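You operate a simulated robot arm through the tools that you are given. There is no shell and no other tool.

The job below is to be done with a simulated two-armed robot. You get a single attempt, and the scene is never put back.

Task
Turn the black fan's knob to 3. Take the small teal bag on the long counter top and put it away on the upper shelf of the low rack. Open the red cupboard door, fetch the grey fan base and set it on the shelf of the red cupboard and shut the door again. Fetch the white switch module and set it on the top of the teal cabinet. Push the wooden door shut. Take the reel on the top of the black table and put it away on the reel shelf of the wire stand. Take the cap off the glue pot and lay it down on the top of the black table. Take the blue night lamp and leave it on the green tray. Do these in any order. Set down upright: white switch module, blue night lamp.

Only the result counts: the job must be done as asked and must still hold three seconds after the hand-in. Knocking over, shifting, dropping, spilling or breaking anything else fails it. A push-on lid holds only when it is set on centred and level and pressed home; a screw cap is set on level and turned clockwise until tight.

Robot
Two 7-joint arms with two-finger parallel grippers on one trunk, on a base that moves. Base frame: it is fixed to the floor where the robot stands at the start and does not move with it; the origin is under the middle of the robot, x ahead of it, y to its left, z up. Units: cm, rad, N and s.
The left shoulder is at the start at [6, 14.3, 67.6], the right one opposite. With the tool pointing down near the work surface each hand reaches from about 26 to 72 cm from the robot's upright axis, wherever it stands, measured 20 degrees to its own side. Places, roughly: black fan's knob [180, 140, 40]; blue night lamp (5x5x6 cm) [280, 220, 90]; glue pot [-200, 150, 75]; green tray (25x15x3 cm) [310, 200, 80]; grey fan base (15x15x9 cm) [-10, 310, 30]; red cupboard door [130, 230, 40]; reel (12x12x10 cm) [-210, 160, 80]; reel shelf of the wire stand [140, -400, 40]; shelf of the red cupboard [130, 200, 40]; small teal bag (13x10x9 cm) [200, 190, 80]; top of the teal cabinet [-280, 340, 60]; upper shelf of the low rack [-410, -280, 30]; white switch module (3x5x4 cm) [-100, 310, 80]; wooden door [-230, 330, 80]. Payload 1.57 kg a hand.
The tool frame of a hand sits at the grasp point between the pads (the TCP): z along the fingers, y along the line on which they close. The tips reach 3 cm beyond it. Largest opening 11 cm; finger width 2.4, thickness 1.2; the body of the gripper, 4.8 by 11.2 cm, starts 7.8 cm behind the TCP.
Orientation is that of the tool frame in the base frame, as [roll, pitch, yaw] about the fixed x, y, z axes, in that order (R = Rz(yaw) Ry(pitch) Rx(roll)). With the fingers straight down and closing along the base's y, the tool's x points along the base's -x, its y along +y and its z along -z.

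Tools
- The arms move only by the tool apply_moves. It takes "left_plan", "right_plan" or both (then of equal length, played together; a hand with none holds still); each is a list that holds one entry, the list of rows, each a list of 7 numbers: the gripper command, from -1 (shut) to 1 (fully open), values between in proportion, then the shift along the base's x, y, z in cm, then the turn, a rotation vector about the base's x, y, z in rad. In form: [[[fingers, tx, ty, tz, wx, wy, wz], ...]]. A call has 1 to 20 rows; each row shifts and turns the commanded pose from where the row before left it. A row lasts 0.2 s, in which the tool goes at most 5 cm and 0.15 rad; a call with a longer step from one row to the next is refused whole, and so is a gripper value outside its range. A pose out of reach is approached as far as the arm can. The call stops where the force on the tool passes 40 N (or 10 N more than at its start, if that is more) or the arm is blocked; 0.2 s more then pass. Each finger travels about 4.5 cm/s and halts on what it meets, pressing with about 27 N; the grip force reading is that of the motor and also rises with nothing between the fingers. The clock runs only during rows and for 0.2 s after the last one: add rows that do not move to give the fingers time. It gives the time, the measured TCP pose, the force on the tool (base axes), the opening and the grip force at its end, in the units of the frame above (readings bear some noise), with the torque about the TCP (base axes, N m) and any sound that the robot's microphone picked up.
- Cameras (640 x 400 px; columns grow to the right, rows downward): "scene" is now at [5.39, 0.85, 130.19]; the picture's right is [0.11, -0.99, 0.00], its down [-0.62, -0.07, -0.78] and it looks along [0.78, 0.08, -0.62] (base axes); focal length 250 px, centre (320, 200). "left" rides on the left gripper at [7, -1.6, -14.1] in its tool frame; the picture's right is [0.23, 0.97, 0.00], its down [-0.86, 0.20, -0.48] and it looks along [-0.47, 0.11, 0.88] (tool axes); focal length 222 px, centre (320, 200). "right" rides on the right gripper at [7, 1.6, -14.1] in its tool frame; the picture's right is [-0.23, 0.97, 0.00], its down [-0.86, -0.20, -0.48] and it looks along [-0.47, -0.11, 0.88] (tool axes); focal length 222 px, centre (320, 200). There is no depth. A picture from a camera that has moved, and an enlarged one, comes with that camera's place and axes in the base frame and with its lens.
- camera(camera): a new picture of that camera. No time passes.
- raise_lower(by): slides the trunk up (or, below 0, down) by that many cm; the arms and the scene camera ride with it, the base frame stays. It gives what a move gives, with no picture.
- drive_base(legs): drives the robot by 1 to 6 legs, each [ahead, left, turn to the left] in cm, cm and rad, along the robot's own axes; the way and the turn of a leg run together, so that a leg with both is an arc; at most 150 cm and 3.142 rad a leg. The arms and the cameras ride along, it lands a little off, and it stops where it bumps. It gives what a move gives.
- pan_tilt(pan, tilt): turns the head with the scene camera to pan (to the left, within 1.501 rad either way) and tilt (down, from -0.506 to 1.204), counted from straight ahead of the robot. It gives what a move gives.
- close_up(camera, box): a new picture of the part [left, top, right, bottom] of that camera's present view, enlarged. No time passes.
- close_job(): hands the job in; it is judged then, once.

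Places have to be worked out from the pictures, the camera data and where the tool is seen. Open the grippers and draw the arms clear of the work before you hand the job in, unless the task says otherwise.

The tools are called after "Emit:" as a command line: name --argument value ..., lists and objects as JSON in quotes. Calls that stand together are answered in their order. apply_moves: Moves the arms, as the interface text tells. Its arguments: {"type":"object","properties":{"left_plan":{"type":"array","items":{"type":"array","items":{"type":"array","items":{"type":"number"}}}},"right_plan":{"type":"array","items":{"type":"array","items":{"type":"array","items":{"type":"number"}}}}},"required":[]} The other tools are called the same way: raise_lower (by) moves the trunk up or down; drive_base (legs) drives the base; pan_tilt (pan, tilt) turns the head that bears the scene camera; camera (camera) takes a picture; close_up (camera, box) takes an enlarged picture of a part of a camera's view; close_job () hands the job in.

At the start:

```text
t: 0.0
left_tcp_pos: [54.61, 22.77, 64.85]
left_tool_rot: [-3.141, 0.001, 3.141]
left_ft_force: [0.5, -0.5, 0.8]
left_moment: [-0.01, 0.01, -0.02]
left_opening: 11.02
left_grasp_force: 0.0
right_tcp_pos: [53.85, -23.22, 59.59]
right_tool_rot: [3.141, 0.001, 3.141]
right_ft_force: [-0.2, 0.2, -0.1]
right_moment: [-0.03, 0.03, -0.02]
right_opening: 11.01
right_grasp_force: 0.0
trunk travel left (down, up): [-27.5, 31.5]
robot x, y, heading: [-0.12, 0.13, 0.001]
head pan, tilt (commanded): [0.106, 0.674]
```

scene: 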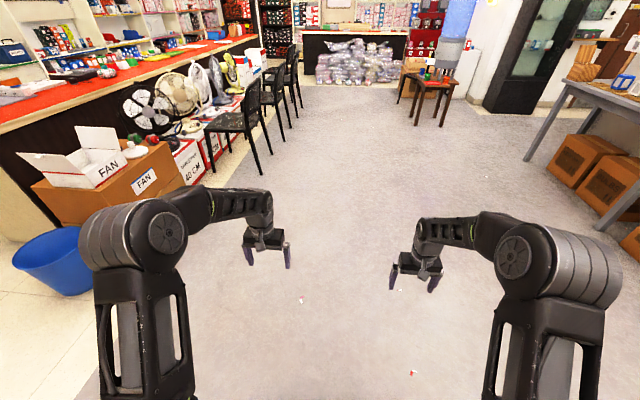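
right: 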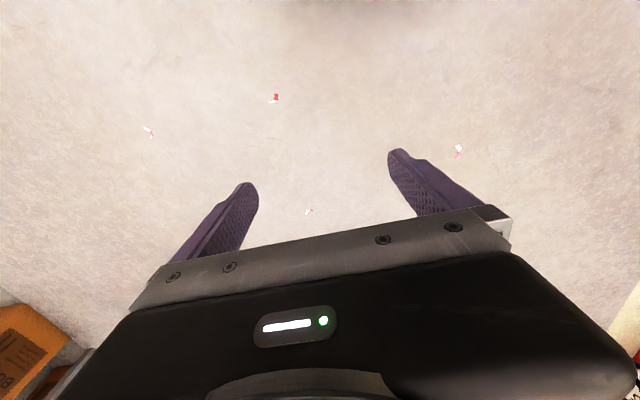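
left: 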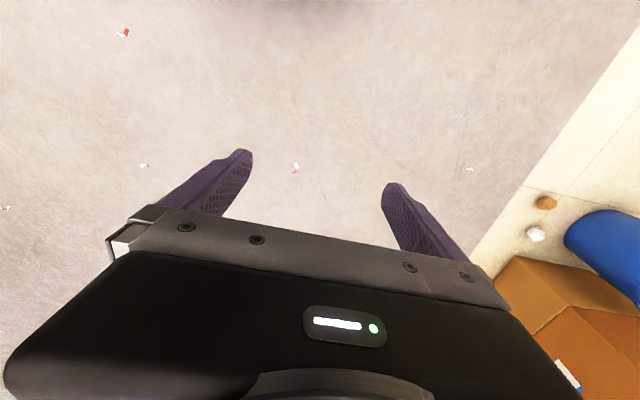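

I start by looking around the room from where the robot stands: first to the left with a shallow tilt.

Emit:
pan_tilt --pan 0.7 --tilt 0.3

Emit:
camera --camera "scene"

```text
t: 1.0
left_tcp_pos: [54.49, 22.76, 64.81]
left_tool_rot: [3.14, -0.001, -3.14]
left_ft_force: [-0.5, 0.2, 0.7]
left_moment: [0.0, 0.0, 0.02]
left_opening: 11.02
left_grasp_force: 0.0
right_tcp_pos: [53.88, -23.17, 59.66]
right_tool_rot: [-3.141, 0.0, -3.141]
right_ft_force: [0.2, -0.4, -0.9]
right_moment: [0.02, 0.0, -0.04]
right_opening: 11.0
right_grasp_force: 0.1
trunk travel left (down, up): [-27.5, 31.5]
robot x, y, heading: [-0.17, -0.39, -0.0]
head pan, tilt (commanded): [0.7, 0.3]
```

```text
taken
camera scene: at [4.0, 5.95, 133.57], right [0.64, -0.77, 0.0], down [-0.23, -0.19, -0.96], along [0.73, 0.61, -0.3], focal length 250 px, centre (320, 200)
```

scene: 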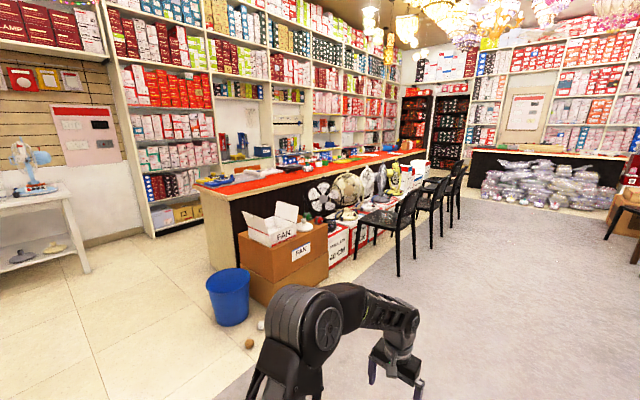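

The long counter with fans stands ahead-left. I look further left now.

Emit:
pan_tilt --pan 1.5 --tilt 0.3

Emit:
camera --camera "scene"

Emit:
pan_tilt --pan -0.4 --tilt 0.3

Emit:
camera --camera "scene"

Emit:
pan_tilt --pan -1.5 --tilt 0.3

Emit:
camera --camera "scene"

```text
t: 2.1
left_tcp_pos: [54.59, 22.67, 64.76]
left_tool_rot: [3.141, -0.001, -3.142]
left_ft_force: [0.5, -0.3, 0.6]
left_moment: [-0.02, -0.02, -0.02]
left_opening: 11.01
left_grasp_force: 0.1
right_tcp_pos: [53.9, -23.19, 59.56]
right_tool_rot: [-3.14, 0.001, -3.141]
right_ft_force: [0.0, 0.6, 0.0]
right_moment: [0.01, -0.01, 0.02]
right_opening: 11.01
right_grasp_force: 0.0
trunk travel left (down, up): [-27.5, 31.5]
robot x, y, heading: [-0.18, 0.13, 0.004]
head pan, tilt (commanded): [1.499, 0.3]
```

```text
taken
camera scene: at [-2.48, 9.25, 133.58], right [1.0, -0.07, 0.0], down [-0.02, -0.29, -0.96], along [0.07, 0.95, -0.3], focal length 250 px, centre (320, 200)
```

scene: 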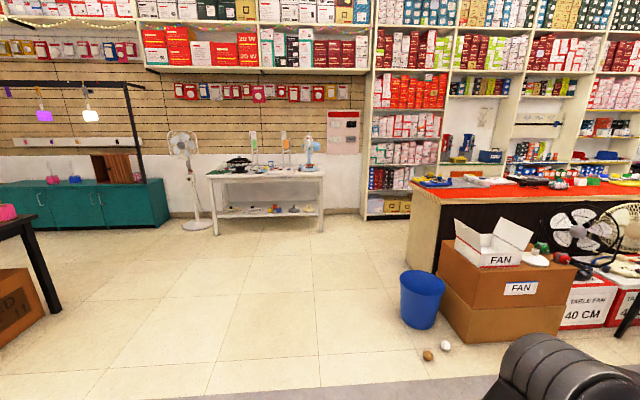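

```text
t: 4.0
left_tcp_pos: [54.48, 22.66, 64.74]
left_tool_rot: [-3.141, 0.0, 3.14]
left_ft_force: [0.1, 1.0, 0.0]
left_moment: [-0.01, 0.02, 0.0]
left_opening: 10.99
left_grasp_force: 0.1
right_tcp_pos: [53.99, -23.18, 59.63]
right_tool_rot: [3.139, 0.0, -3.14]
right_ft_force: [-1.5, -0.3, 0.3]
right_moment: [0.02, -0.01, -0.02]
right_opening: 11.01
right_grasp_force: 0.0
trunk travel left (down, up): [-27.5, 31.5]
robot x, y, heading: [-0.15, -0.06, 0.002]
head pan, tilt (commanded): [-0.4, 0.3]
```

```text
taken
camera scene: at [5.45, -3.69, 133.58], right [-0.39, -0.92, 0.0], down [-0.27, 0.11, -0.96], along [0.88, -0.37, -0.3], focal length 250 px, centre (320, 200)
```

scene: 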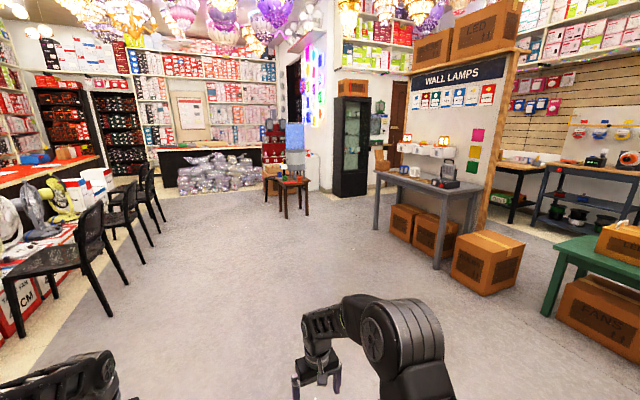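

```text
t: 5.3
left_tcp_pos: [54.53, 22.57, 64.71]
left_tool_rot: [-3.141, 0.0, -3.141]
left_ft_force: [0.1, 0.4, 0.1]
left_moment: [-0.03, 0.0, -0.01]
left_opening: 11.0
left_grasp_force: 0.1
right_tcp_pos: [53.93, -23.18, 59.49]
right_tool_rot: [-3.141, -0.001, 3.142]
right_ft_force: [0.1, -0.4, -0.9]
right_moment: [-0.01, 0.03, 0.01]
right_opening: 11.01
right_grasp_force: 0.1
trunk travel left (down, up): [-27.5, 31.5]
robot x, y, heading: [-0.17, 0.07, -0.001]
head pan, tilt (commanded): [-1.499, 0.3]
```

```text
taken
camera scene: at [-2.48, -9.37, 133.58], right [-1.0, -0.07, 0.0], down [-0.02, 0.29, -0.96], along [0.07, -0.95, -0.3], focal length 250 px, centre (320, 200)
```

scene: 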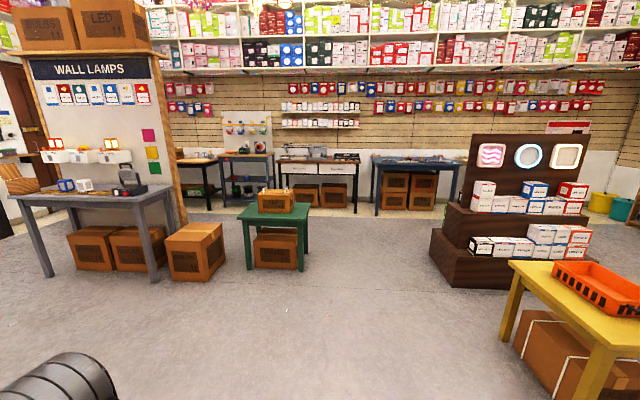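

The room layout is clear enough. I aim the head at the counter's near end for enlarged views of the fans, the bag and what is behind.

Emit:
pan_tilt --pan 0.75 --tilt 0.3

Emit:
close_up --camera "scene" --box '[180, 110, 400, 250]'

Emit:
close_up --camera "scene" --box '[320, 130, 500, 240]'

```text
t: 7.4
left_tcp_pos: [54.47, 22.68, 64.71]
left_tool_rot: [-3.14, 0.0, -3.14]
left_ft_force: [0.2, -0.6, -0.6]
left_moment: [0.0, 0.01, 0.01]
left_opening: 11.0
left_grasp_force: 0.1
right_tcp_pos: [54.02, -23.08, 59.63]
right_tool_rot: [-3.141, 0.0, 3.14]
right_ft_force: [0.1, -0.3, 0.1]
right_moment: [-0.02, 0.0, 0.01]
right_opening: 11.02
right_grasp_force: 0.1
trunk travel left (down, up): [-27.5, 31.5]
robot x, y, heading: [-0.23, 0.33, -0.001]
head pan, tilt (commanded): [0.75, 0.3]
```

```text
2.86 times, centred on (290, 180) of scene
camera zoom: at [3.68, 6.3, 133.58], right [0.68, -0.73, 0.0], down [-0.22, -0.2, -0.96], along [0.7, 0.65, -0.3], focal length 715 px, centre (406, 257)
```

zoom: 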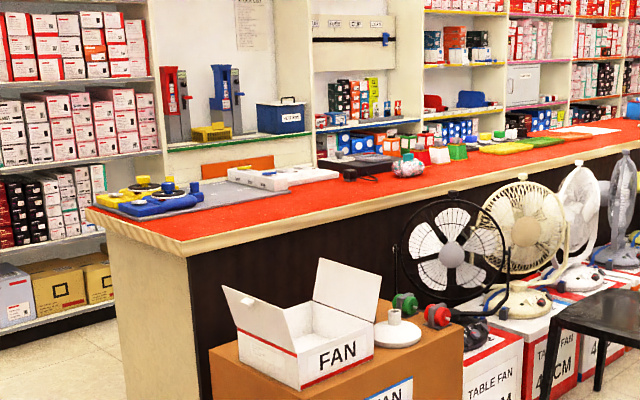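

```text
3.56 times, centred on (410, 185) of scene
camera zoom: at [3.68, 6.3, 133.58], right [0.68, -0.73, 0.0], down [-0.22, -0.2, -0.96], along [0.7, 0.65, -0.3], focal length 890 px, centre (0, 253)
```

zoom: 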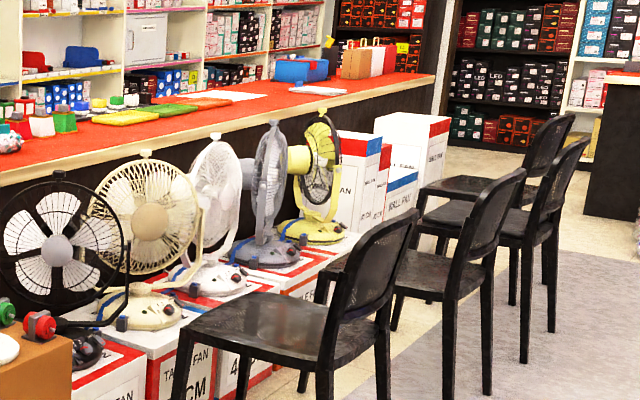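

Now the region left: table with the small fan, red panels, teal cabinet, black table.

Emit:
pan_tilt --pan 1.45 --tilt 0.3

Emit:
close_up --camera "scene" --box '[160, 90, 400, 240]'

Emit:
close_up --camera "scene" --box '[0, 70, 200, 240]'

```text
t: 8.5
left_tcp_pos: [54.48, 22.67, 64.8]
left_tool_rot: [3.141, 0.0, 3.141]
left_ft_force: [-0.9, 0.3, -0.1]
left_moment: [0.02, -0.01, 0.02]
left_opening: 11.0
left_grasp_force: 0.0
right_tcp_pos: [53.97, -23.15, 59.6]
right_tool_rot: [-3.141, 0.0, -3.141]
right_ft_force: [0.2, -0.2, -0.3]
right_moment: [-0.02, 0.01, 0.01]
right_opening: 10.99
right_grasp_force: 0.0
trunk travel left (down, up): [-27.5, 31.5]
robot x, y, heading: [-0.29, -0.08, -0.001]
head pan, tilt (commanded): [1.45, 0.3]
```

```text
2.67 times, centred on (280, 165) of scene
camera zoom: at [-2.02, 9.21, 133.58], right [0.99, -0.12, 0.0], down [-0.04, -0.29, -0.96], along [0.12, 0.95, -0.3], focal length 668 px, centre (427, 293)
```

zoom: 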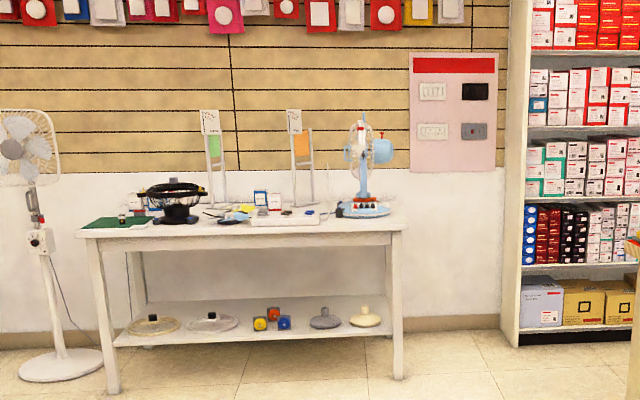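

```text
2.35 times, centred on (100, 155) of scene
camera zoom: at [-2.02, 9.21, 133.58], right [0.99, -0.12, 0.0], down [-0.04, -0.29, -0.96], along [0.12, 0.95, -0.3], focal length 589 px, centre (838, 306)
```

zoom: 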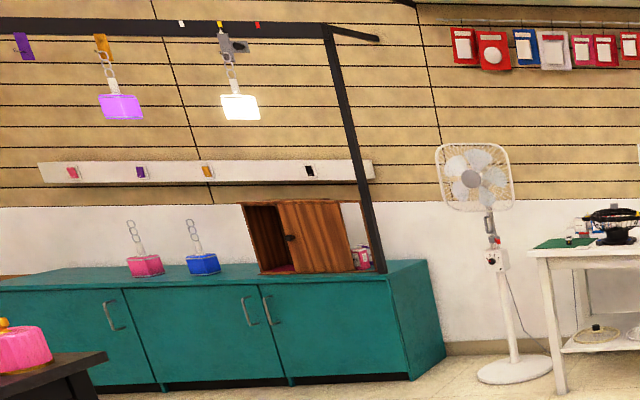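

The white table at y≈302–345 holds the switch module (left end) and the grey fan base (lower shelf, x≈-10); the floor before it is clear. I turn left and drive toward it, then look.

Emit:
drive_base --legs '[[0, 0, 1.571], [110, 40, 0], [100, 0, 0]]'

Emit:
pan_tilt --pan 0.0 --tilt 0.5

Emit:
camera --camera "scene"

```text
t: 23.0
left_tcp_pos: [-66.81, 261.55, 64.89]
left_tool_rot: [-3.14, 0.0, -1.555]
left_ft_force: [0.5, 0.5, 1.0]
left_moment: [0.01, 0.01, -0.01]
left_opening: 11.0
left_grasp_force: 0.1
right_tcp_pos: [-20.89, 261.94, 59.51]
right_tool_rot: [-3.141, 0.001, -1.553]
right_ft_force: [0.6, 0.2, -0.2]
right_moment: [0.03, 0.02, 0.01]
right_opening: 11.0
right_grasp_force: 0.1
trunk travel left (down, up): [-27.5, 31.5]
robot x, y, heading: [-43.27, 207.92, 1.588]
head pan, tilt (commanded): [1.45, 0.3]
```

```text
t: 24.6
left_tcp_pos: [-66.84, 261.71, 64.81]
left_tool_rot: [3.141, 0.002, -1.554]
left_ft_force: [0.1, -0.4, 0.5]
left_moment: [0.0, 0.01, 0.01]
left_opening: 11.01
left_grasp_force: 0.1
right_tcp_pos: [-21.04, 261.93, 59.66]
right_tool_rot: [-3.141, -0.001, -1.554]
right_ft_force: [-0.6, 0.2, -0.4]
right_moment: [-0.04, 0.0, 0.01]
right_opening: 11.01
right_grasp_force: 0.1
trunk travel left (down, up): [-27.5, 31.5]
robot x, y, heading: [-43.34, 207.62, 1.586]
head pan, tilt (commanded): [0.0, 0.499]
```

```text
taken
camera scene: at [-43.49, 213.64, 131.74], right [1.0, 0.02, 0.0], down [0.01, -0.48, -0.88], along [-0.02, 0.88, -0.48], focal length 250 px, centre (320, 200)
```

scene: 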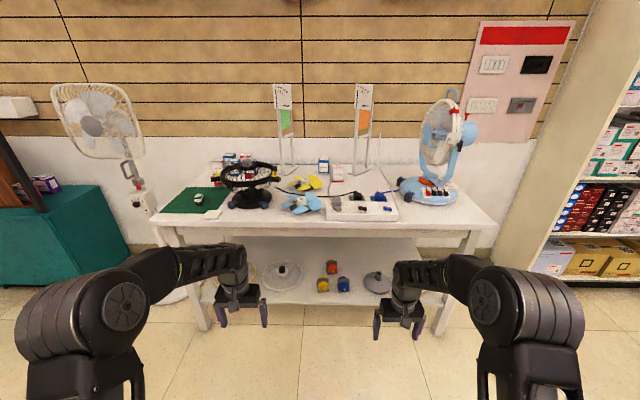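

I zoom on the table top left end and on the lower shelf with the fan base.

Emit:
close_up --camera "scene" --box '[150, 150, 310, 250]'

Emit:
close_up --camera "scene" --box '[310, 220, 470, 320]'

```text
4.00 times, centred on (230, 200) of scene
camera zoom: at [-43.49, 213.64, 131.74], right [1.0, 0.02, 0.0], down [0.01, -0.48, -0.88], along [-0.02, 0.88, -0.48], focal length 1001 px, centre (680, 200)
```

zoom: 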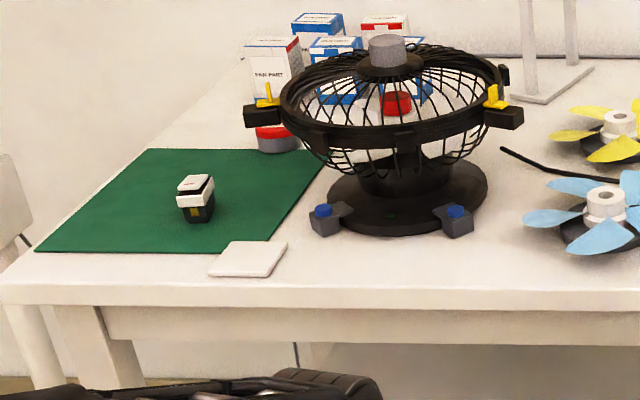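

```text
4.00 times, centred on (390, 270) of scene
camera zoom: at [-43.49, 213.64, 131.74], right [1.0, 0.02, 0.0], down [0.01, -0.48, -0.88], along [-0.02, 0.88, -0.48], focal length 1001 px, centre (40, -80)
```

zoom: 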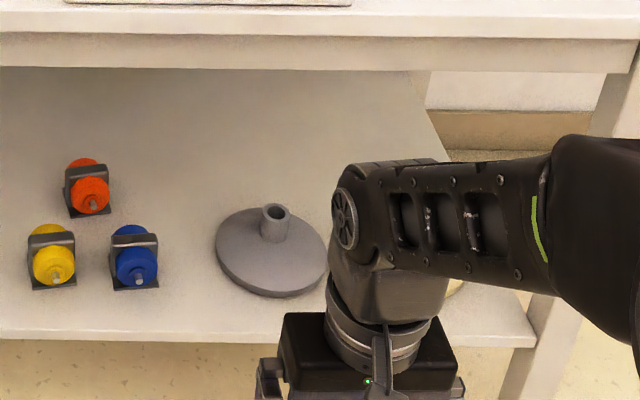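

The module (white top, dark bottom) sits on the green mat near [-101, 313, 77]; the fan base has a grippable tubular neck. I raise the trunk and draw the hands back a bit before approaching the table's left end.

Emit:
raise_lower --by 25

Emit:
apply_moves --left_plan '[[[1, 0, -3, 1, 0, 0, 0], [1, 0, -3, 1, 0, 0, 0], [1, 0, -3, 1, 0, 0, 0], [1, 0, -3, 1, 0, 0, 0], [1, 0, 0, 1, 0, 0, 0]]]' --right_plan '[[[1, 0, -4, 2, 0, 0, 0], [1, 0, -4, 2, 0, 0, 0], [1, 0, -4, 2, 0, 0, 0], [1, 0, -4, 2, 0, 0, 0], [1, 0, -4, 2, 0, 0, 0]]]'

Emit:
drive_base --legs '[[40, 36.4, -0.016]]'

Emit:
pan_tilt --pan 0.2 --tilt 0.9

Emit:
camera --camera "scene"

Emit:
camera --camera "left"

```text
t: 27.2
left_tcp_pos: [-66.77, 261.78, 89.68]
left_tool_rot: [-3.14, 0.001, -1.553]
left_ft_force: [0.6, -0.5, 0.2]
left_moment: [-0.03, 0.03, -0.01]
left_opening: 11.01
left_grasp_force: 0.2
right_tcp_pos: [-20.96, 261.86, 84.47]
right_tool_rot: [-3.141, -0.001, -1.555]
right_ft_force: [-0.7, 0.5, -0.9]
right_moment: [-0.01, -0.02, -0.02]
right_opening: 11.01
right_grasp_force: 0.2
trunk travel left (down, up): [-52.5, 6.5]
robot x, y, heading: [-43.18, 207.75, 1.587]
head pan, tilt (commanded): [0.0, 0.499]
```

```text
t: 28.4
left_tcp_pos: [-66.9, 249.5, 94.74]
left_tool_rot: [-3.14, 0.002, -1.554]
left_ft_force: [0.7, -0.6, -0.1]
left_moment: [0.02, 0.01, 0.02]
left_opening: 10.99
left_grasp_force: 0.1
right_tcp_pos: [-21.04, 241.63, 94.66]
right_tool_rot: [-3.138, 0.0, -1.555]
right_ft_force: [-0.3, -0.4, 0.2]
right_moment: [0.04, 0.01, 0.01]
right_opening: 11.01
right_grasp_force: 0.0
trunk travel left (down, up): [-52.5, 6.5]
robot x, y, heading: [-43.31, 207.9, 1.59]
head pan, tilt (commanded): [0.0, 0.499]
```

```text
t: 31.5
left_tcp_pos: [-103.4, 289.89, 94.8]
left_tool_rot: [-3.141, 0.0, -1.562]
left_ft_force: [0.1, 0.1, -0.5]
left_moment: [-0.02, -0.02, -0.01]
left_opening: 10.99
left_grasp_force: 0.1
right_tcp_pos: [-57.46, 281.64, 94.54]
right_tool_rot: [-3.141, 0.0, -1.562]
right_ft_force: [-0.4, -0.7, -0.4]
right_moment: [0.01, -0.02, -0.01]
right_opening: 10.97
right_grasp_force: 0.1
trunk travel left (down, up): [-52.5, 6.5]
robot x, y, heading: [-79.81, 247.71, 1.577]
head pan, tilt (commanded): [0.0, 0.499]
```

```text
t: 32.4
left_tcp_pos: [-103.31, 289.94, 94.64]
left_tool_rot: [-3.141, 0.001, -1.561]
left_ft_force: [0.1, 0.3, 0.8]
left_moment: [0.0, 0.01, 0.03]
left_opening: 11.0
left_grasp_force: 0.1
right_tcp_pos: [-57.49, 281.6, 94.64]
right_tool_rot: [3.141, 0.0, -1.562]
right_ft_force: [-1.6, 0.0, 0.4]
right_moment: [-0.01, 0.01, 0.02]
right_opening: 10.99
right_grasp_force: 0.1
trunk travel left (down, up): [-52.5, 6.5]
robot x, y, heading: [-80.16, 247.74, 1.579]
head pan, tilt (commanded): [0.201, 0.901]
```

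```text
taken
camera scene: at [-81.62, 252.0, 153.36], right [0.98, 0.21, 0.0], down [0.16, -0.77, -0.62], along [-0.13, 0.61, -0.78], focal length 250 px, centre (320, 200)
```

scene: 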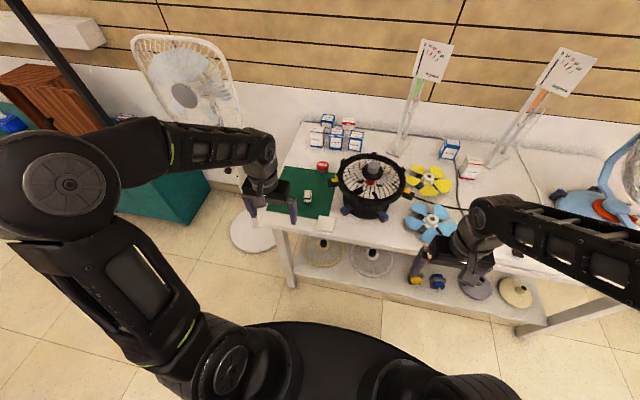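

```text
taken
camera left: at [-101.6, 282.9, 108.79], right [-0.97, -0.24, 0.0], down [-0.21, 0.85, 0.48], along [-0.11, 0.47, -0.88], focal length 222 px, centre (320, 200)
```

left: 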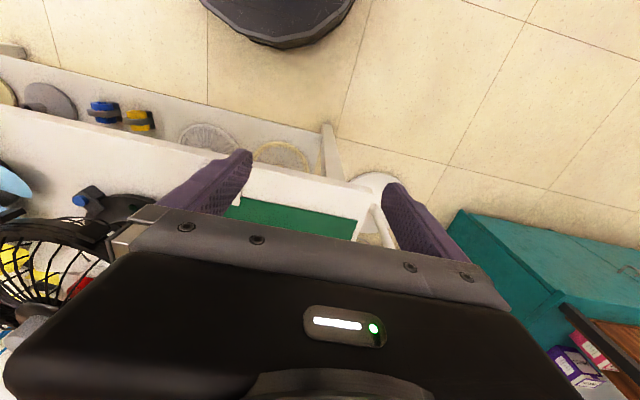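

The base front is about 28 cm ahead of the axis, clear of the table. I bring the left hand over the module (≈[-100, 312]) staying high, to get a closer picture.

Emit:
apply_moves --left_plan '[[[1, 0.7, 4.5, 0, 0, 0, 0], [1, 0.7, 4.5, 0, 0, 0, 0], [1, 0.7, 4.5, 0, 0, 0, 0], [1, 0.7, 4.5, -1, 0, 0, 0], [1, 0.5, 2.5, -2, 0, 0, 0], [1, 0, 0, 0, 0, 0, 0]]]'

Emit:
camera --camera "left"

Emit:
close_up --camera "scene" --box '[240, 150, 400, 250]'

```text
t: 33.8
left_tcp_pos: [-99.9, 310.48, 91.5]
left_tool_rot: [3.141, -0.001, -1.563]
left_ft_force: [0.3, -0.5, -0.2]
left_moment: [-0.02, 0.04, 0.02]
left_opening: 11.0
left_grasp_force: 0.0
right_tcp_pos: [-57.46, 281.55, 94.62]
right_tool_rot: [-3.142, 0.001, -1.562]
right_ft_force: [-0.7, 0.3, -0.2]
right_moment: [0.0, -0.01, -0.04]
right_opening: 11.0
right_grasp_force: 0.1
trunk travel left (down, up): [-52.5, 6.5]
robot x, y, heading: [-79.87, 247.83, 1.58]
head pan, tilt (commanded): [0.201, 0.901]
```

```text
taken
camera left: at [-98.22, 303.44, 105.63], right [-0.97, -0.24, 0.0], down [-0.21, 0.85, 0.48], along [-0.11, 0.46, -0.88], focal length 222 px, centre (320, 200)
```

left: 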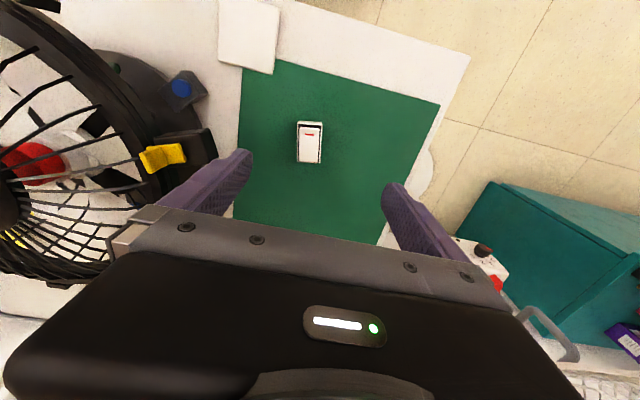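

```text
4.00 times, centred on (320, 200) of scene
camera zoom: at [-81.62, 251.96, 153.35], right [0.98, 0.21, 0.0], down [0.16, -0.77, -0.62], along [-0.13, 0.61, -0.78], focal length 1001 px, centre (320, 200)
```

zoom: 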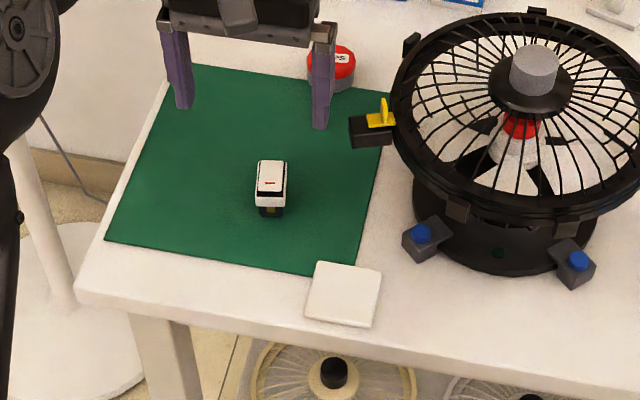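

Triangulation gives the module's top centre at about [-98.5, 309.2, 82.2], 3 cm wide along x. I narrow the fingers to ~6 cm, centre over it and descend to TCP z≈82.

Emit:
apply_moves --left_plan '[[[0.1, 1.4, -1.3, 0, 0, 0, 0], [0.1, 0, 0, 0, 0, 0, 0], [0.1, 0, 0, 0, 0, 0, 0], [0.1, 0, 0, -2.5, 0, 0, 0], [0.1, 0, 0, -2.5, 0, 0, 0]]]'

Emit:
camera --camera "left"

Emit:
close_up --camera "scene" --box '[240, 150, 400, 250]'

```text
t: 35.0
left_tcp_pos: [-98.43, 309.26, 86.62]
left_tool_rot: [-3.142, -0.001, -1.563]
left_ft_force: [0.2, 0.1, 0.7]
left_moment: [0.04, 0.0, 0.01]
left_opening: 6.06
left_grasp_force: 0.0
right_tcp_pos: [-57.46, 281.69, 94.65]
right_tool_rot: [-3.141, -0.001, -1.561]
right_ft_force: [-0.2, 0.3, 0.4]
right_moment: [-0.02, 0.01, 0.01]
right_opening: 10.98
right_grasp_force: 0.0
trunk travel left (down, up): [-52.5, 6.5]
robot x, y, heading: [-80.21, 247.2, 1.576]
head pan, tilt (commanded): [0.201, 0.901]
```

```text
taken
camera left: at [-96.85, 302.19, 100.64], right [-0.97, -0.24, 0.0], down [-0.21, 0.85, 0.48], along [-0.11, 0.47, -0.88], focal length 222 px, centre (320, 200)
```

left: 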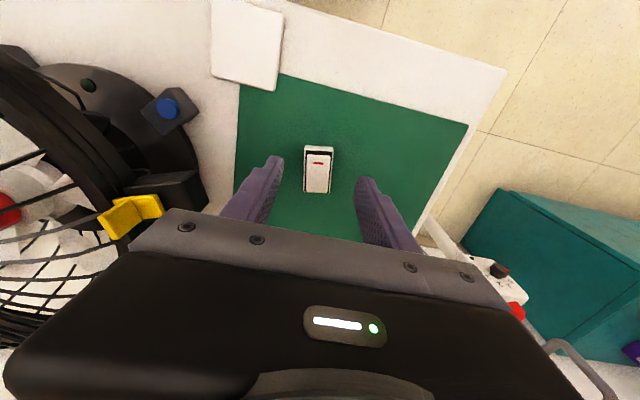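

```text
4.00 times, centred on (320, 200) of scene
camera zoom: at [-81.61, 252.02, 153.35], right [0.98, 0.21, 0.0], down [0.16, -0.77, -0.62], along [-0.13, 0.61, -0.78], focal length 1001 px, centre (320, 200)
```

zoom: 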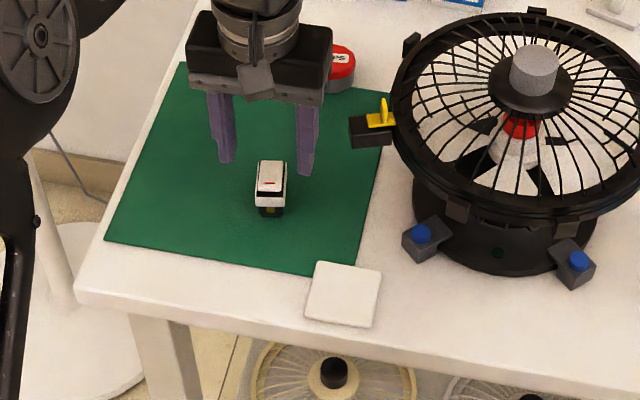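

Centred well: the module lies between the fingers in the wrist view. I descend 4.6 cm and close.

Emit:
apply_moves --left_plan '[[[0.1, 0, 0, -2.3, 0, 0, 0], [0.1, 0, 0, -2.3, 0, 0, 0], [0.1, 0, 0, 0, 0, 0, 0], [-1, 0, 0, 0, 0, 0, 0], [-1, 0, 0, 0, 0, 0, 0], [-1, 0, 0, 0, 0, 0, 0], [-1, 0, 0, 0, 0, 0, 0]]]'

Emit:
camera --camera "left"

```text
t: 36.6
left_tcp_pos: [-98.55, 309.17, 82.05]
left_tool_rot: [-3.142, -0.001, -1.562]
left_ft_force: [-0.1, -0.5, -0.7]
left_moment: [0.01, -0.01, 0.04]
left_opening: 2.68
left_grasp_force: 27.0
right_tcp_pos: [-57.53, 281.68, 94.6]
right_tool_rot: [-3.141, 0.0, -1.563]
right_ft_force: [-0.3, -0.4, 0.5]
right_moment: [0.0, -0.01, -0.07]
right_opening: 11.0
right_grasp_force: 0.0
trunk travel left (down, up): [-52.5, 6.5]
robot x, y, heading: [-79.87, 247.66, 1.575]
head pan, tilt (commanded): [0.201, 0.901]
```

```text
taken
camera left: at [-96.89, 302.18, 96.09], right [-0.97, -0.24, 0.0], down [-0.21, 0.85, 0.48], along [-0.11, 0.46, -0.88], focal length 222 px, centre (320, 200)
```

left: 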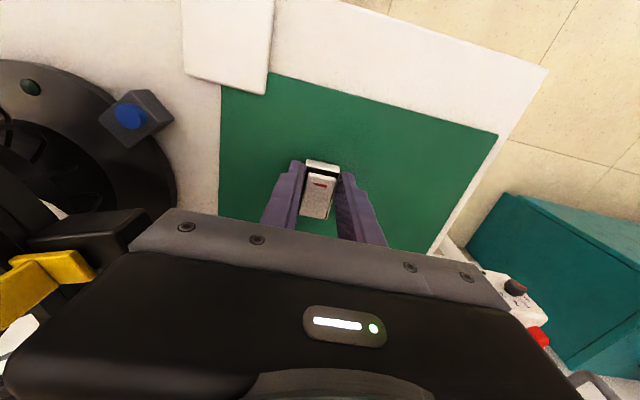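

The module is gripped (opening 2.7, force 27). I lift it clear and draw the hand back.

Emit:
apply_moves --left_plan '[[[-1, 0, 0, 2, 0, 0, 0], [-1, 0, 0, 4, 0, 0, 0], [-1, 0, 0, 4, 0, 0, 0], [-1, 0, 0, 4, 0, 0, 0], [-1, 0, -4, 1, 0, 0, 0], [-1, 0, -4.5, 0, 0, 0, 0], [-1, 0, -4.5, 0, 0, 0, 0], [-1, 0, -4.5, 0, 0, 0, 0], [-1, 0, -4.5, 0, 0, 0, 0], [-1, 0, 0, 0, 0, 0, 0]]]'

Emit:
camera --camera "left"

Emit:
pan_tilt --pan 0.9 --tilt 0.5

Emit:
camera --camera "scene"

```text
t: 38.8
left_tcp_pos: [-98.73, 287.2, 97.17]
left_tool_rot: [3.141, 0.001, -1.562]
left_ft_force: [-0.1, -0.5, -0.9]
left_moment: [0.0, 0.02, 0.0]
left_opening: 2.69
left_grasp_force: 27.3
right_tcp_pos: [-57.51, 281.76, 94.53]
right_tool_rot: [3.141, 0.0, -1.562]
right_ft_force: [0.2, -0.8, 0.2]
right_moment: [0.0, 0.01, -0.01]
right_opening: 10.99
right_grasp_force: 0.1
trunk travel left (down, up): [-52.5, 6.5]
robot x, y, heading: [-79.58, 247.69, 1.585]
head pan, tilt (commanded): [0.201, 0.901]
```

```text
taken
camera left: at [-97.04, 280.16, 111.17], right [-0.97, -0.24, 0.0], down [-0.21, 0.85, 0.48], along [-0.11, 0.46, -0.88], focal length 222 px, centre (320, 200)
```

left: 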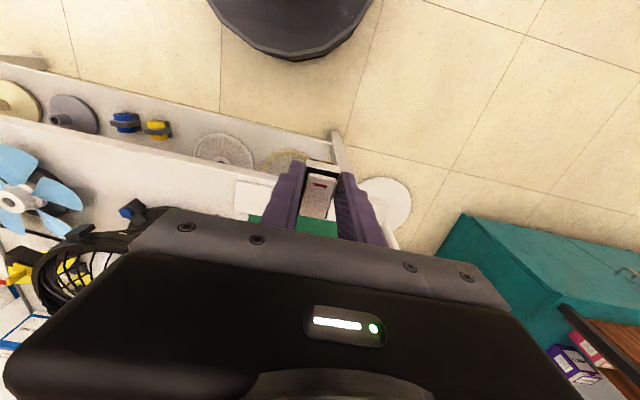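

```text
t: 39.8
left_tcp_pos: [-98.75, 287.27, 97.07]
left_tool_rot: [-3.141, 0.001, -1.563]
left_ft_force: [-0.5, -0.9, -0.3]
left_moment: [-0.01, 0.05, 0.01]
left_opening: 2.68
left_grasp_force: 26.3
right_tcp_pos: [-57.49, 281.65, 94.72]
right_tool_rot: [3.141, 0.0, -1.562]
right_ft_force: [1.2, 0.0, -0.2]
right_moment: [0.01, -0.05, 0.05]
right_opening: 11.0
right_grasp_force: 0.0
trunk travel left (down, up): [-52.5, 6.5]
robot x, y, heading: [-79.79, 247.7, 1.578]
head pan, tilt (commanded): [0.901, 0.499]
```

```text
taken
camera scene: at [-87.22, 250.2, 156.73], right [0.61, 0.79, 0.0], down [0.38, -0.29, -0.88], along [-0.69, 0.54, -0.48], focal length 250 px, centre (320, 200)
```

scene: 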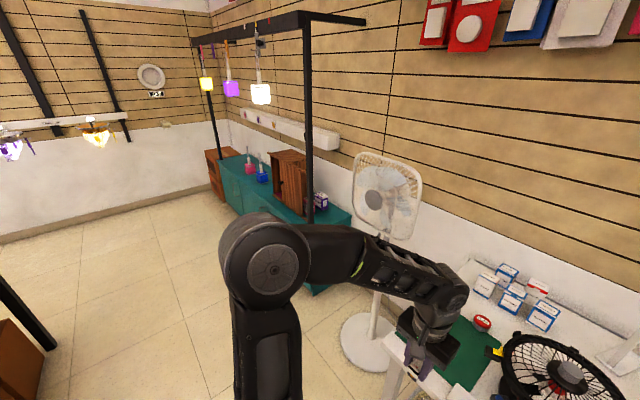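

The cabinet lies further left with lamps hanging from a beam in front of it. I back off to y≈213, slide left to x≈-255 and look at it from the front.

Emit:
drive_base --legs '[[-35, 0, 0], [0, 120, 0], [0, 50, 0]]'

Emit:
pan_tilt --pan 0.0 --tilt 0.45

Emit:
camera --camera "scene"

```text
t: 50.4
left_tcp_pos: [-268.41, 253.39, 97.24]
left_tool_rot: [3.14, 0.0, -1.589]
left_ft_force: [-0.3, 0.3, -0.2]
left_moment: [0.02, 0.01, 0.0]
left_opening: 2.69
left_grasp_force: 27.2
right_tcp_pos: [-227.41, 246.75, 94.6]
right_tool_rot: [3.142, 0.001, -1.589]
right_ft_force: [-1.2, 0.5, -0.3]
right_moment: [0.0, 0.01, 0.02]
right_opening: 11.0
right_grasp_force: 0.1
trunk travel left (down, up): [-52.5, 6.5]
robot x, y, heading: [-250.49, 213.53, 1.551]
head pan, tilt (commanded): [0.901, 0.499]
```

```text
t: 51.6
left_tcp_pos: [-268.33, 253.42, 97.1]
left_tool_rot: [3.141, 0.001, -1.591]
left_ft_force: [1.1, -0.3, 0.4]
left_moment: [0.0, -0.03, 0.0]
left_opening: 2.69
left_grasp_force: 27.4
right_tcp_pos: [-227.32, 246.86, 94.65]
right_tool_rot: [-3.141, 0.001, -1.589]
right_ft_force: [0.1, 0.2, 0.0]
right_moment: [0.02, 0.03, 0.02]
right_opening: 11.01
right_grasp_force: 0.0
trunk travel left (down, up): [-52.5, 6.5]
robot x, y, heading: [-250.47, 213.5, 1.553]
head pan, tilt (commanded): [0.0, 0.45]
```

```text
taken
camera scene: at [-250.69, 219.65, 157.18], right [1.0, -0.02, 0.0], down [-0.01, -0.44, -0.9], along [0.02, 0.9, -0.44], focal length 250 px, centre (320, 200)
```

scene: 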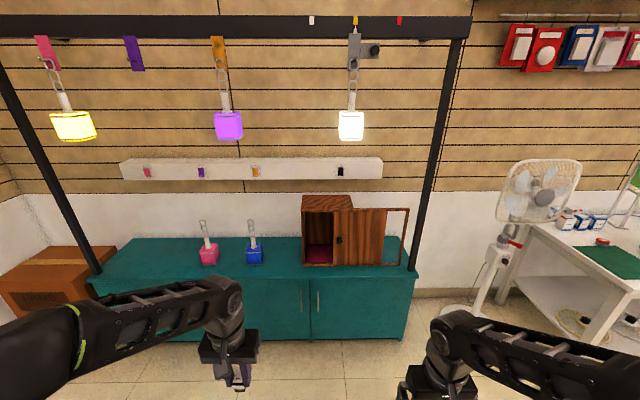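

I zoom in on the wooden cupboard to understand its door.

Emit:
close_up --camera "scene" --box '[270, 170, 430, 290]'

Emit:
close_up --camera "scene" --box '[100, 170, 340, 320]'

```text
3.33 times, centred on (350, 230) of scene
camera zoom: at [-250.69, 219.65, 157.18], right [1.0, -0.02, 0.0], down [-0.01, -0.44, -0.9], along [0.02, 0.9, -0.44], focal length 834 px, centre (220, 100)
```

zoom: 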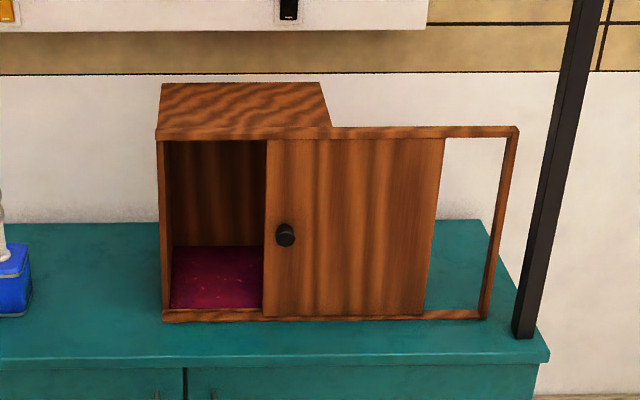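

```text
2.67 times, centred on (220, 245) of scene
camera zoom: at [-250.69, 219.65, 157.18], right [1.0, -0.02, 0.0], down [-0.01, -0.44, -0.9], along [0.02, 0.9, -0.44], focal length 668 px, centre (587, 80)
```

zoom: 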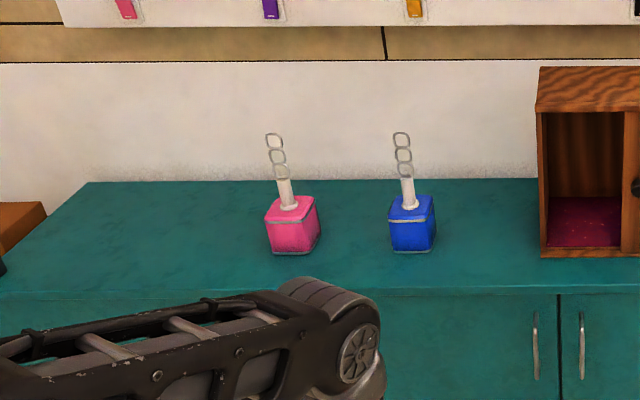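

It is a sliding door: knob near [-238, 330, 79], it must slide left about 15 cm. Hanging lamps end around z≈134, well above the hands. I drive ahead to y≈274 so that both hands reach the cabinet.

Emit:
drive_base --legs '[[60, 0, 0.018]]'

Emit:
pan_tilt --pan 0.0 --tilt 0.85

Emit:
camera --camera "scene"

Emit:
camera --camera "left"

Emit:
camera --camera "right"

```text
t: 54.9
left_tcp_pos: [-269.17, 312.34, 97.15]
left_tool_rot: [-3.141, 0.0, -1.563]
left_ft_force: [-1.1, 0.0, -0.1]
left_moment: [-0.03, 0.0, 0.0]
left_opening: 2.67
left_grasp_force: 27.4
right_tcp_pos: [-228.08, 306.81, 94.71]
right_tool_rot: [3.142, 0.001, -1.559]
right_ft_force: [0.4, 0.1, -0.5]
right_moment: [0.0, 0.01, 0.03]
right_opening: 10.98
right_grasp_force: 0.1
trunk travel left (down, up): [-52.5, 6.5]
robot x, y, heading: [-250.24, 273.09, 1.578]
head pan, tilt (commanded): [0.0, 0.45]
```

```text
t: 55.8
left_tcp_pos: [-269.22, 312.33, 97.22]
left_tool_rot: [-3.14, 0.0, -1.562]
left_ft_force: [1.0, -0.5, 0.0]
left_moment: [0.03, 0.01, -0.02]
left_opening: 2.69
left_grasp_force: 27.0
right_tcp_pos: [-227.89, 306.92, 94.64]
right_tool_rot: [3.14, 0.0, -1.561]
right_ft_force: [-0.9, 0.0, -0.3]
right_moment: [0.03, -0.01, 0.02]
right_opening: 10.98
right_grasp_force: 0.1
trunk travel left (down, up): [-52.5, 6.5]
robot x, y, heading: [-250.42, 273.03, 1.583]
head pan, tilt (commanded): [0.0, 0.85]
```

```text
taken
camera scene: at [-250.57, 277.6, 153.75], right [1.0, 0.01, 0.0], down [0.01, -0.75, -0.66], along [-0.01, 0.66, -0.75], focal length 250 px, centre (320, 200)
```

scene: 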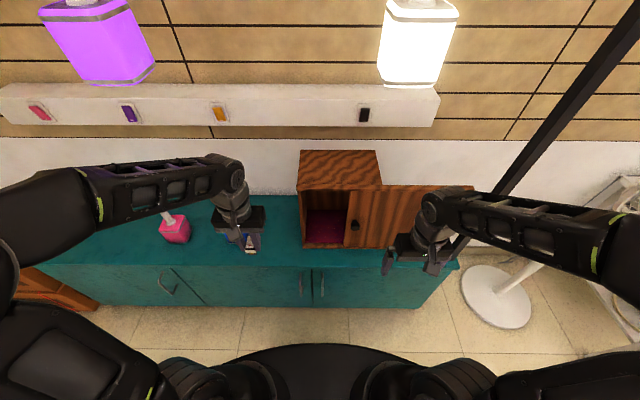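

```text
taken
camera left: at [-267.53, 305.3, 111.19], right [-0.97, -0.24, 0.0], down [-0.21, 0.85, 0.48], along [-0.11, 0.46, -0.88], focal length 222 px, centre (320, 200)
```

left: 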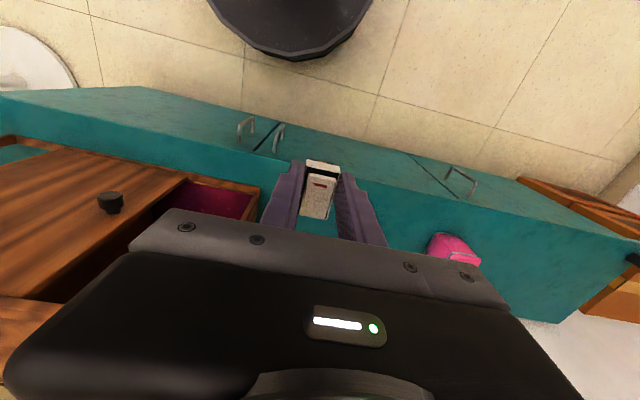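

```text
taken
camera right: at [-229.48, 299.84, 108.8], right [-0.98, 0.22, 0.0], down [0.19, 0.86, 0.48], along [0.1, 0.47, -0.88], focal length 222 px, centre (320, 200)
```

right: 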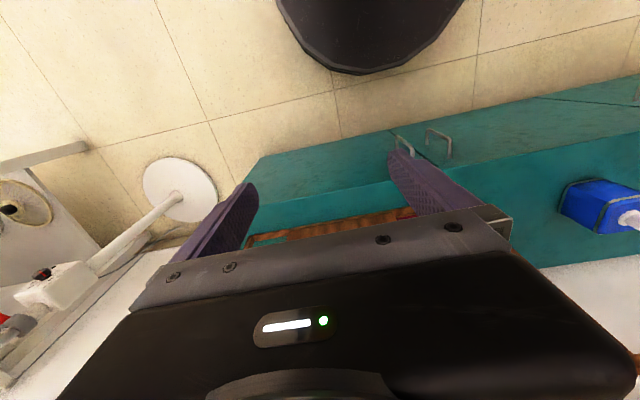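

Triangulating the cabinet's front top edge gives top z≈59.7, front y≈324; a free spot is [-270, 333.5] between the blue lamp (x≈-288) and the cupboard (x≈-258). I move the module over it and part-way down.

Emit:
apply_moves --left_plan '[[[-1, -0.2, 4.2, 0, 0, 0, 0], [-1, -0.2, 4.2, 0, 0, 0, 0], [-1, -0.2, 4.2, 0, 0, 0, 0], [-1, -0.2, 4.2, 0, 0, 0, 0], [-1, 0, 4.2, 0, 0, 0, 0], [-1, 0, 0, -4.5, 0, 0, 0], [-1, 0, 0, -4.5, 0, 0, 0], [-1, 0, 0, -4.5, 0, 0, 0], [-1, 0, 0, -4.5, 0, 0, 0], [-1, 0, 0, -4.5, 0, 0, 0], [-1, 0, 0, -3, 0, 0, 0], [-1, 0, 0, 0, 0, 0, 0]]]'

Emit:
camera --camera "left"

Emit:
close_up --camera "scene" --box '[160, 150, 320, 270]'

```text
t: 58.4
left_tcp_pos: [-270.05, 333.45, 71.52]
left_tool_rot: [-3.14, 0.0, -1.56]
left_ft_force: [0.2, 0.7, -0.3]
left_moment: [0.01, 0.04, -0.04]
left_opening: 2.7
left_grasp_force: 26.9
right_tcp_pos: [-227.96, 306.79, 94.57]
right_tool_rot: [3.141, 0.0, -1.559]
right_ft_force: [0.3, -0.9, 0.2]
right_moment: [0.0, -0.02, 0.0]
right_opening: 10.98
right_grasp_force: 0.1
trunk travel left (down, up): [-52.5, 6.5]
robot x, y, heading: [-250.53, 272.74, 1.585]
head pan, tilt (commanded): [0.0, 0.85]
```

```text
taken
camera left: at [-268.37, 326.39, 85.55], right [-0.97, -0.24, 0.0], down [-0.21, 0.85, 0.48], along [-0.11, 0.47, -0.88], focal length 222 px, centre (320, 200)
```

left: 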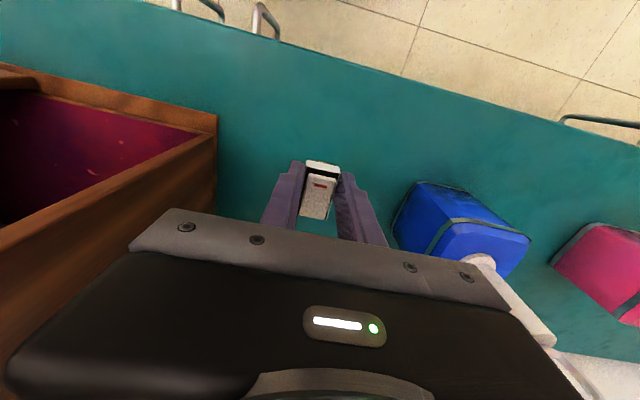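

```text
3.33 times, centred on (240, 210) of scene
camera zoom: at [-250.56, 277.58, 153.74], right [1.0, 0.01, 0.0], down [0.01, -0.75, -0.66], along [-0.01, 0.66, -0.75], focal length 834 px, centre (587, 167)
```

zoom: 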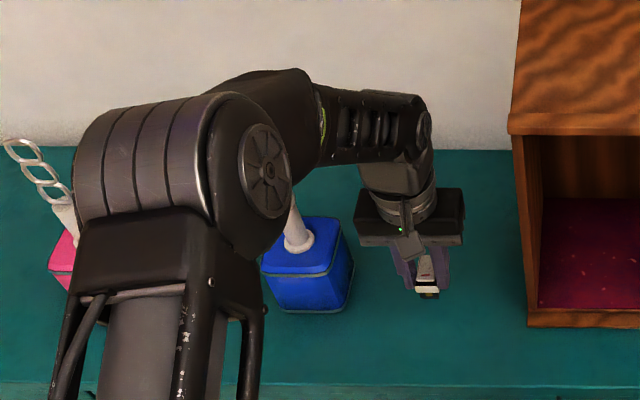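

Clear of the lamp and cupboard. I descend toward contact, expected at TCP z≈63.9.

Emit:
apply_moves --left_plan '[[[-1, 0, 0, -3, 0, 0, 0], [-1, 0, 0, -3, 0, 0, 0], [-1, 0, 0, -1, 0, 0, 0], [-1, 0, 0, 0, 0, 0, 0]]]'

```text
t: 59.4
left_tcp_pos: [-269.87, 333.5, 64.82]
left_tool_rot: [3.141, 0.006, -1.562]
left_ft_force: [0.2, 3.5, 22.9]
left_moment: [0.19, 0.01, 0.02]
left_opening: 2.69
left_grasp_force: 27.3
right_tcp_pos: [-227.91, 306.68, 94.64]
right_tool_rot: [-3.141, 0.002, -1.561]
right_ft_force: [0.7, 0.2, -0.3]
right_moment: [0.04, -0.01, 0.0]
right_opening: 11.01
right_grasp_force: 0.1
trunk travel left (down, up): [-52.5, 6.5]
robot x, y, heading: [-250.34, 273.16, 1.578]
head pan, tilt (commanded): [0.0, 0.85]
```

Contact: 23 N upward at z=64.8, so the module rests on the top. I ease off 0.3 cm, open slightly, then check.

Emit:
apply_moves --left_plan '[[[-1, 0, 0, 0.25, 0, 0, 0], [-0.35, 0, 0, 0, 0, 0, 0], [-0.2, 0, 0, 0, 0, 0, 0], [0.0, 0, 0, 0, 0, 0, 0], [0.0, 0, 0, 0, 0, 0, 0]]]'

Emit:
camera --camera "left"

```text
t: 60.6
left_tcp_pos: [-269.97, 333.31, 64.63]
left_tool_rot: [-3.141, 0.001, -1.562]
left_ft_force: [0.3, 0.0, 0.0]
left_moment: [0.0, 0.01, 0.0]
left_opening: 5.48
left_grasp_force: 0.0
right_tcp_pos: [-228.08, 306.83, 94.62]
right_tool_rot: [3.141, 0.001, -1.56]
right_ft_force: [0.2, 1.0, -0.1]
right_moment: [-0.03, 0.01, -0.02]
right_opening: 11.01
right_grasp_force: 0.0
trunk travel left (down, up): [-52.5, 6.5]
robot x, y, heading: [-250.36, 272.73, 1.58]
head pan, tilt (commanded): [0.0, 0.85]
```

```text
taken
camera left: at [-268.35, 326.28, 78.82], right [-0.97, -0.24, 0.0], down [-0.21, 0.85, 0.48], along [-0.11, 0.46, -0.88], focal length 222 px, centre (320, 200)
```

left: 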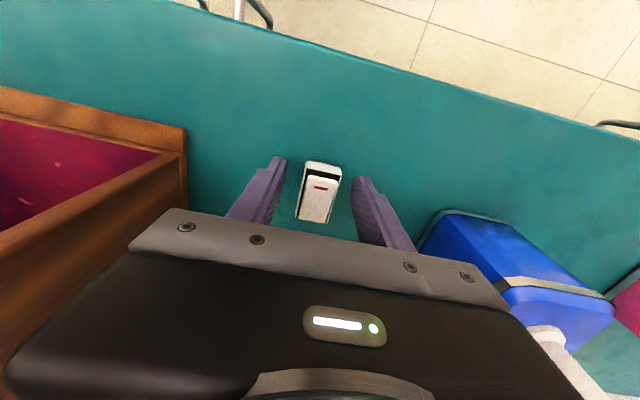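

The module stands free and upright. I lift the left hand straight up and draw it back, then look at the knob.

Emit:
apply_moves --left_plan '[[[0, 0, 0, 3, 0, 0, 0], [0, 0, 0, 4.5, 0, 0, 0], [0, 0, 0, 4.5, 0, 0, 0], [0, 0, 0, 4.5, 0, 0, 0], [0, 0, 0, 4.5, 0, 0, 0], [0, 0, 0, 4.5, 0, 0, 0], [0, 0, 0, 4.5, 0, 0, 0], [0, 0, -4.5, 0, 0, 0, 0], [0, 0, -4.5, 0, 0, 0, 0], [0, 0, -4.5, 0, 0, 0, 0], [0, 0, -4.5, 0, 0, 0, 0], [0, 0, -4.5, 0, 0, 0, 0], [0, 0, -4.5, 0, 0, 0, 0], [0, 0, 0, 0, 0, 0, 0]]]' --right_plan '[[[-1, 0, -1, 0, 0, 0, 0], [-1, 0, 0, 0, 0, 0, 0], [-1, 0, 0, 0, 0, 0, 0], [-1, 0, 0, 0, 0, 0, 0], [-1, 0, 0, 0, 0, 0, 0], [-1, 0, 0, 0, 0, 0, 0], [-1, 0, 0, 0, 0, 0, 0], [-1, 0, 0, 0, 0, 0, 0], [-1, 0, 0, 0, 0, 0, 0], [-1, 0, 0, 0, 0, 0, 0], [-1, 0, 0, 0, 0, 0, 0], [-1, 0, 0, 0, 0, 0, 0], [-1, 0, 0, 0, 0, 0, 0], [-1, 0, 0, 0, 0, 0, 0]]]'

Emit:
close_up --camera "scene" --box '[200, 130, 480, 300]'

Emit:
camera --camera "right"

```text
t: 63.6
left_tcp_pos: [-270.04, 306.22, 94.76]
left_tool_rot: [-3.141, -0.001, -1.561]
left_ft_force: [-0.3, 0.0, -0.6]
left_moment: [-0.02, 0.01, -0.03]
left_opening: 5.5
left_grasp_force: 0.0
right_tcp_pos: [-227.87, 305.74, 94.59]
right_tool_rot: [3.141, 0.0, -1.56]
right_ft_force: [-0.2, 0.3, -0.1]
right_moment: [-0.02, 0.0, 0.01]
right_opening: 0.0
right_grasp_force: 21.0
trunk travel left (down, up): [-52.5, 6.5]
robot x, y, heading: [-250.3, 272.78, 1.574]
head pan, tilt (commanded): [0.0, 0.85]
```

```text
2.29 times, centred on (340, 215) of scene
camera zoom: at [-250.56, 277.65, 153.74], right [1.0, 0.01, 0.0], down [0.01, -0.75, -0.66], along [-0.01, 0.66, -0.75], focal length 572 px, centre (274, 166)
```

zoom: 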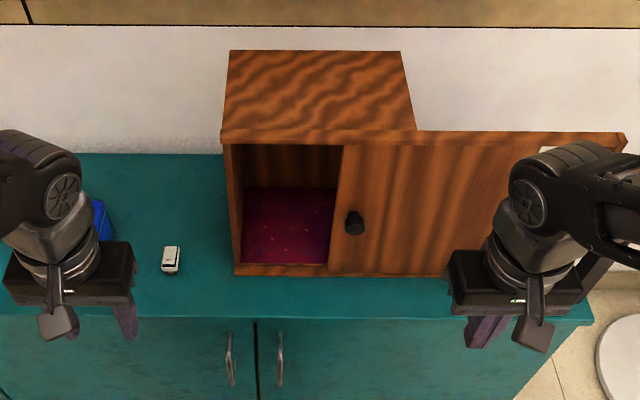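

```text
taken
camera right: at [-229.5, 298.83, 108.83], right [-0.98, 0.22, 0.0], down [0.19, 0.86, 0.48], along [0.1, 0.47, -0.88], focal length 222 px, centre (320, 200)
```

right: 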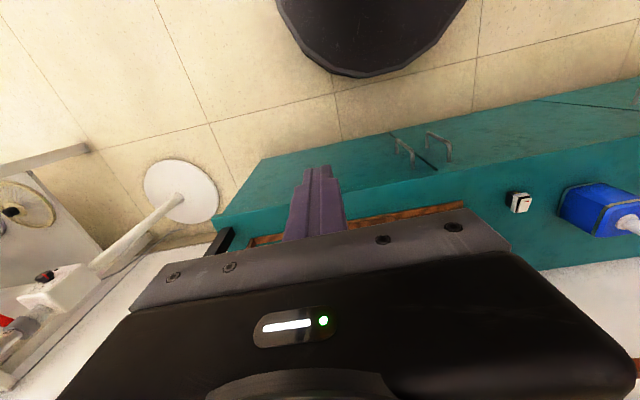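

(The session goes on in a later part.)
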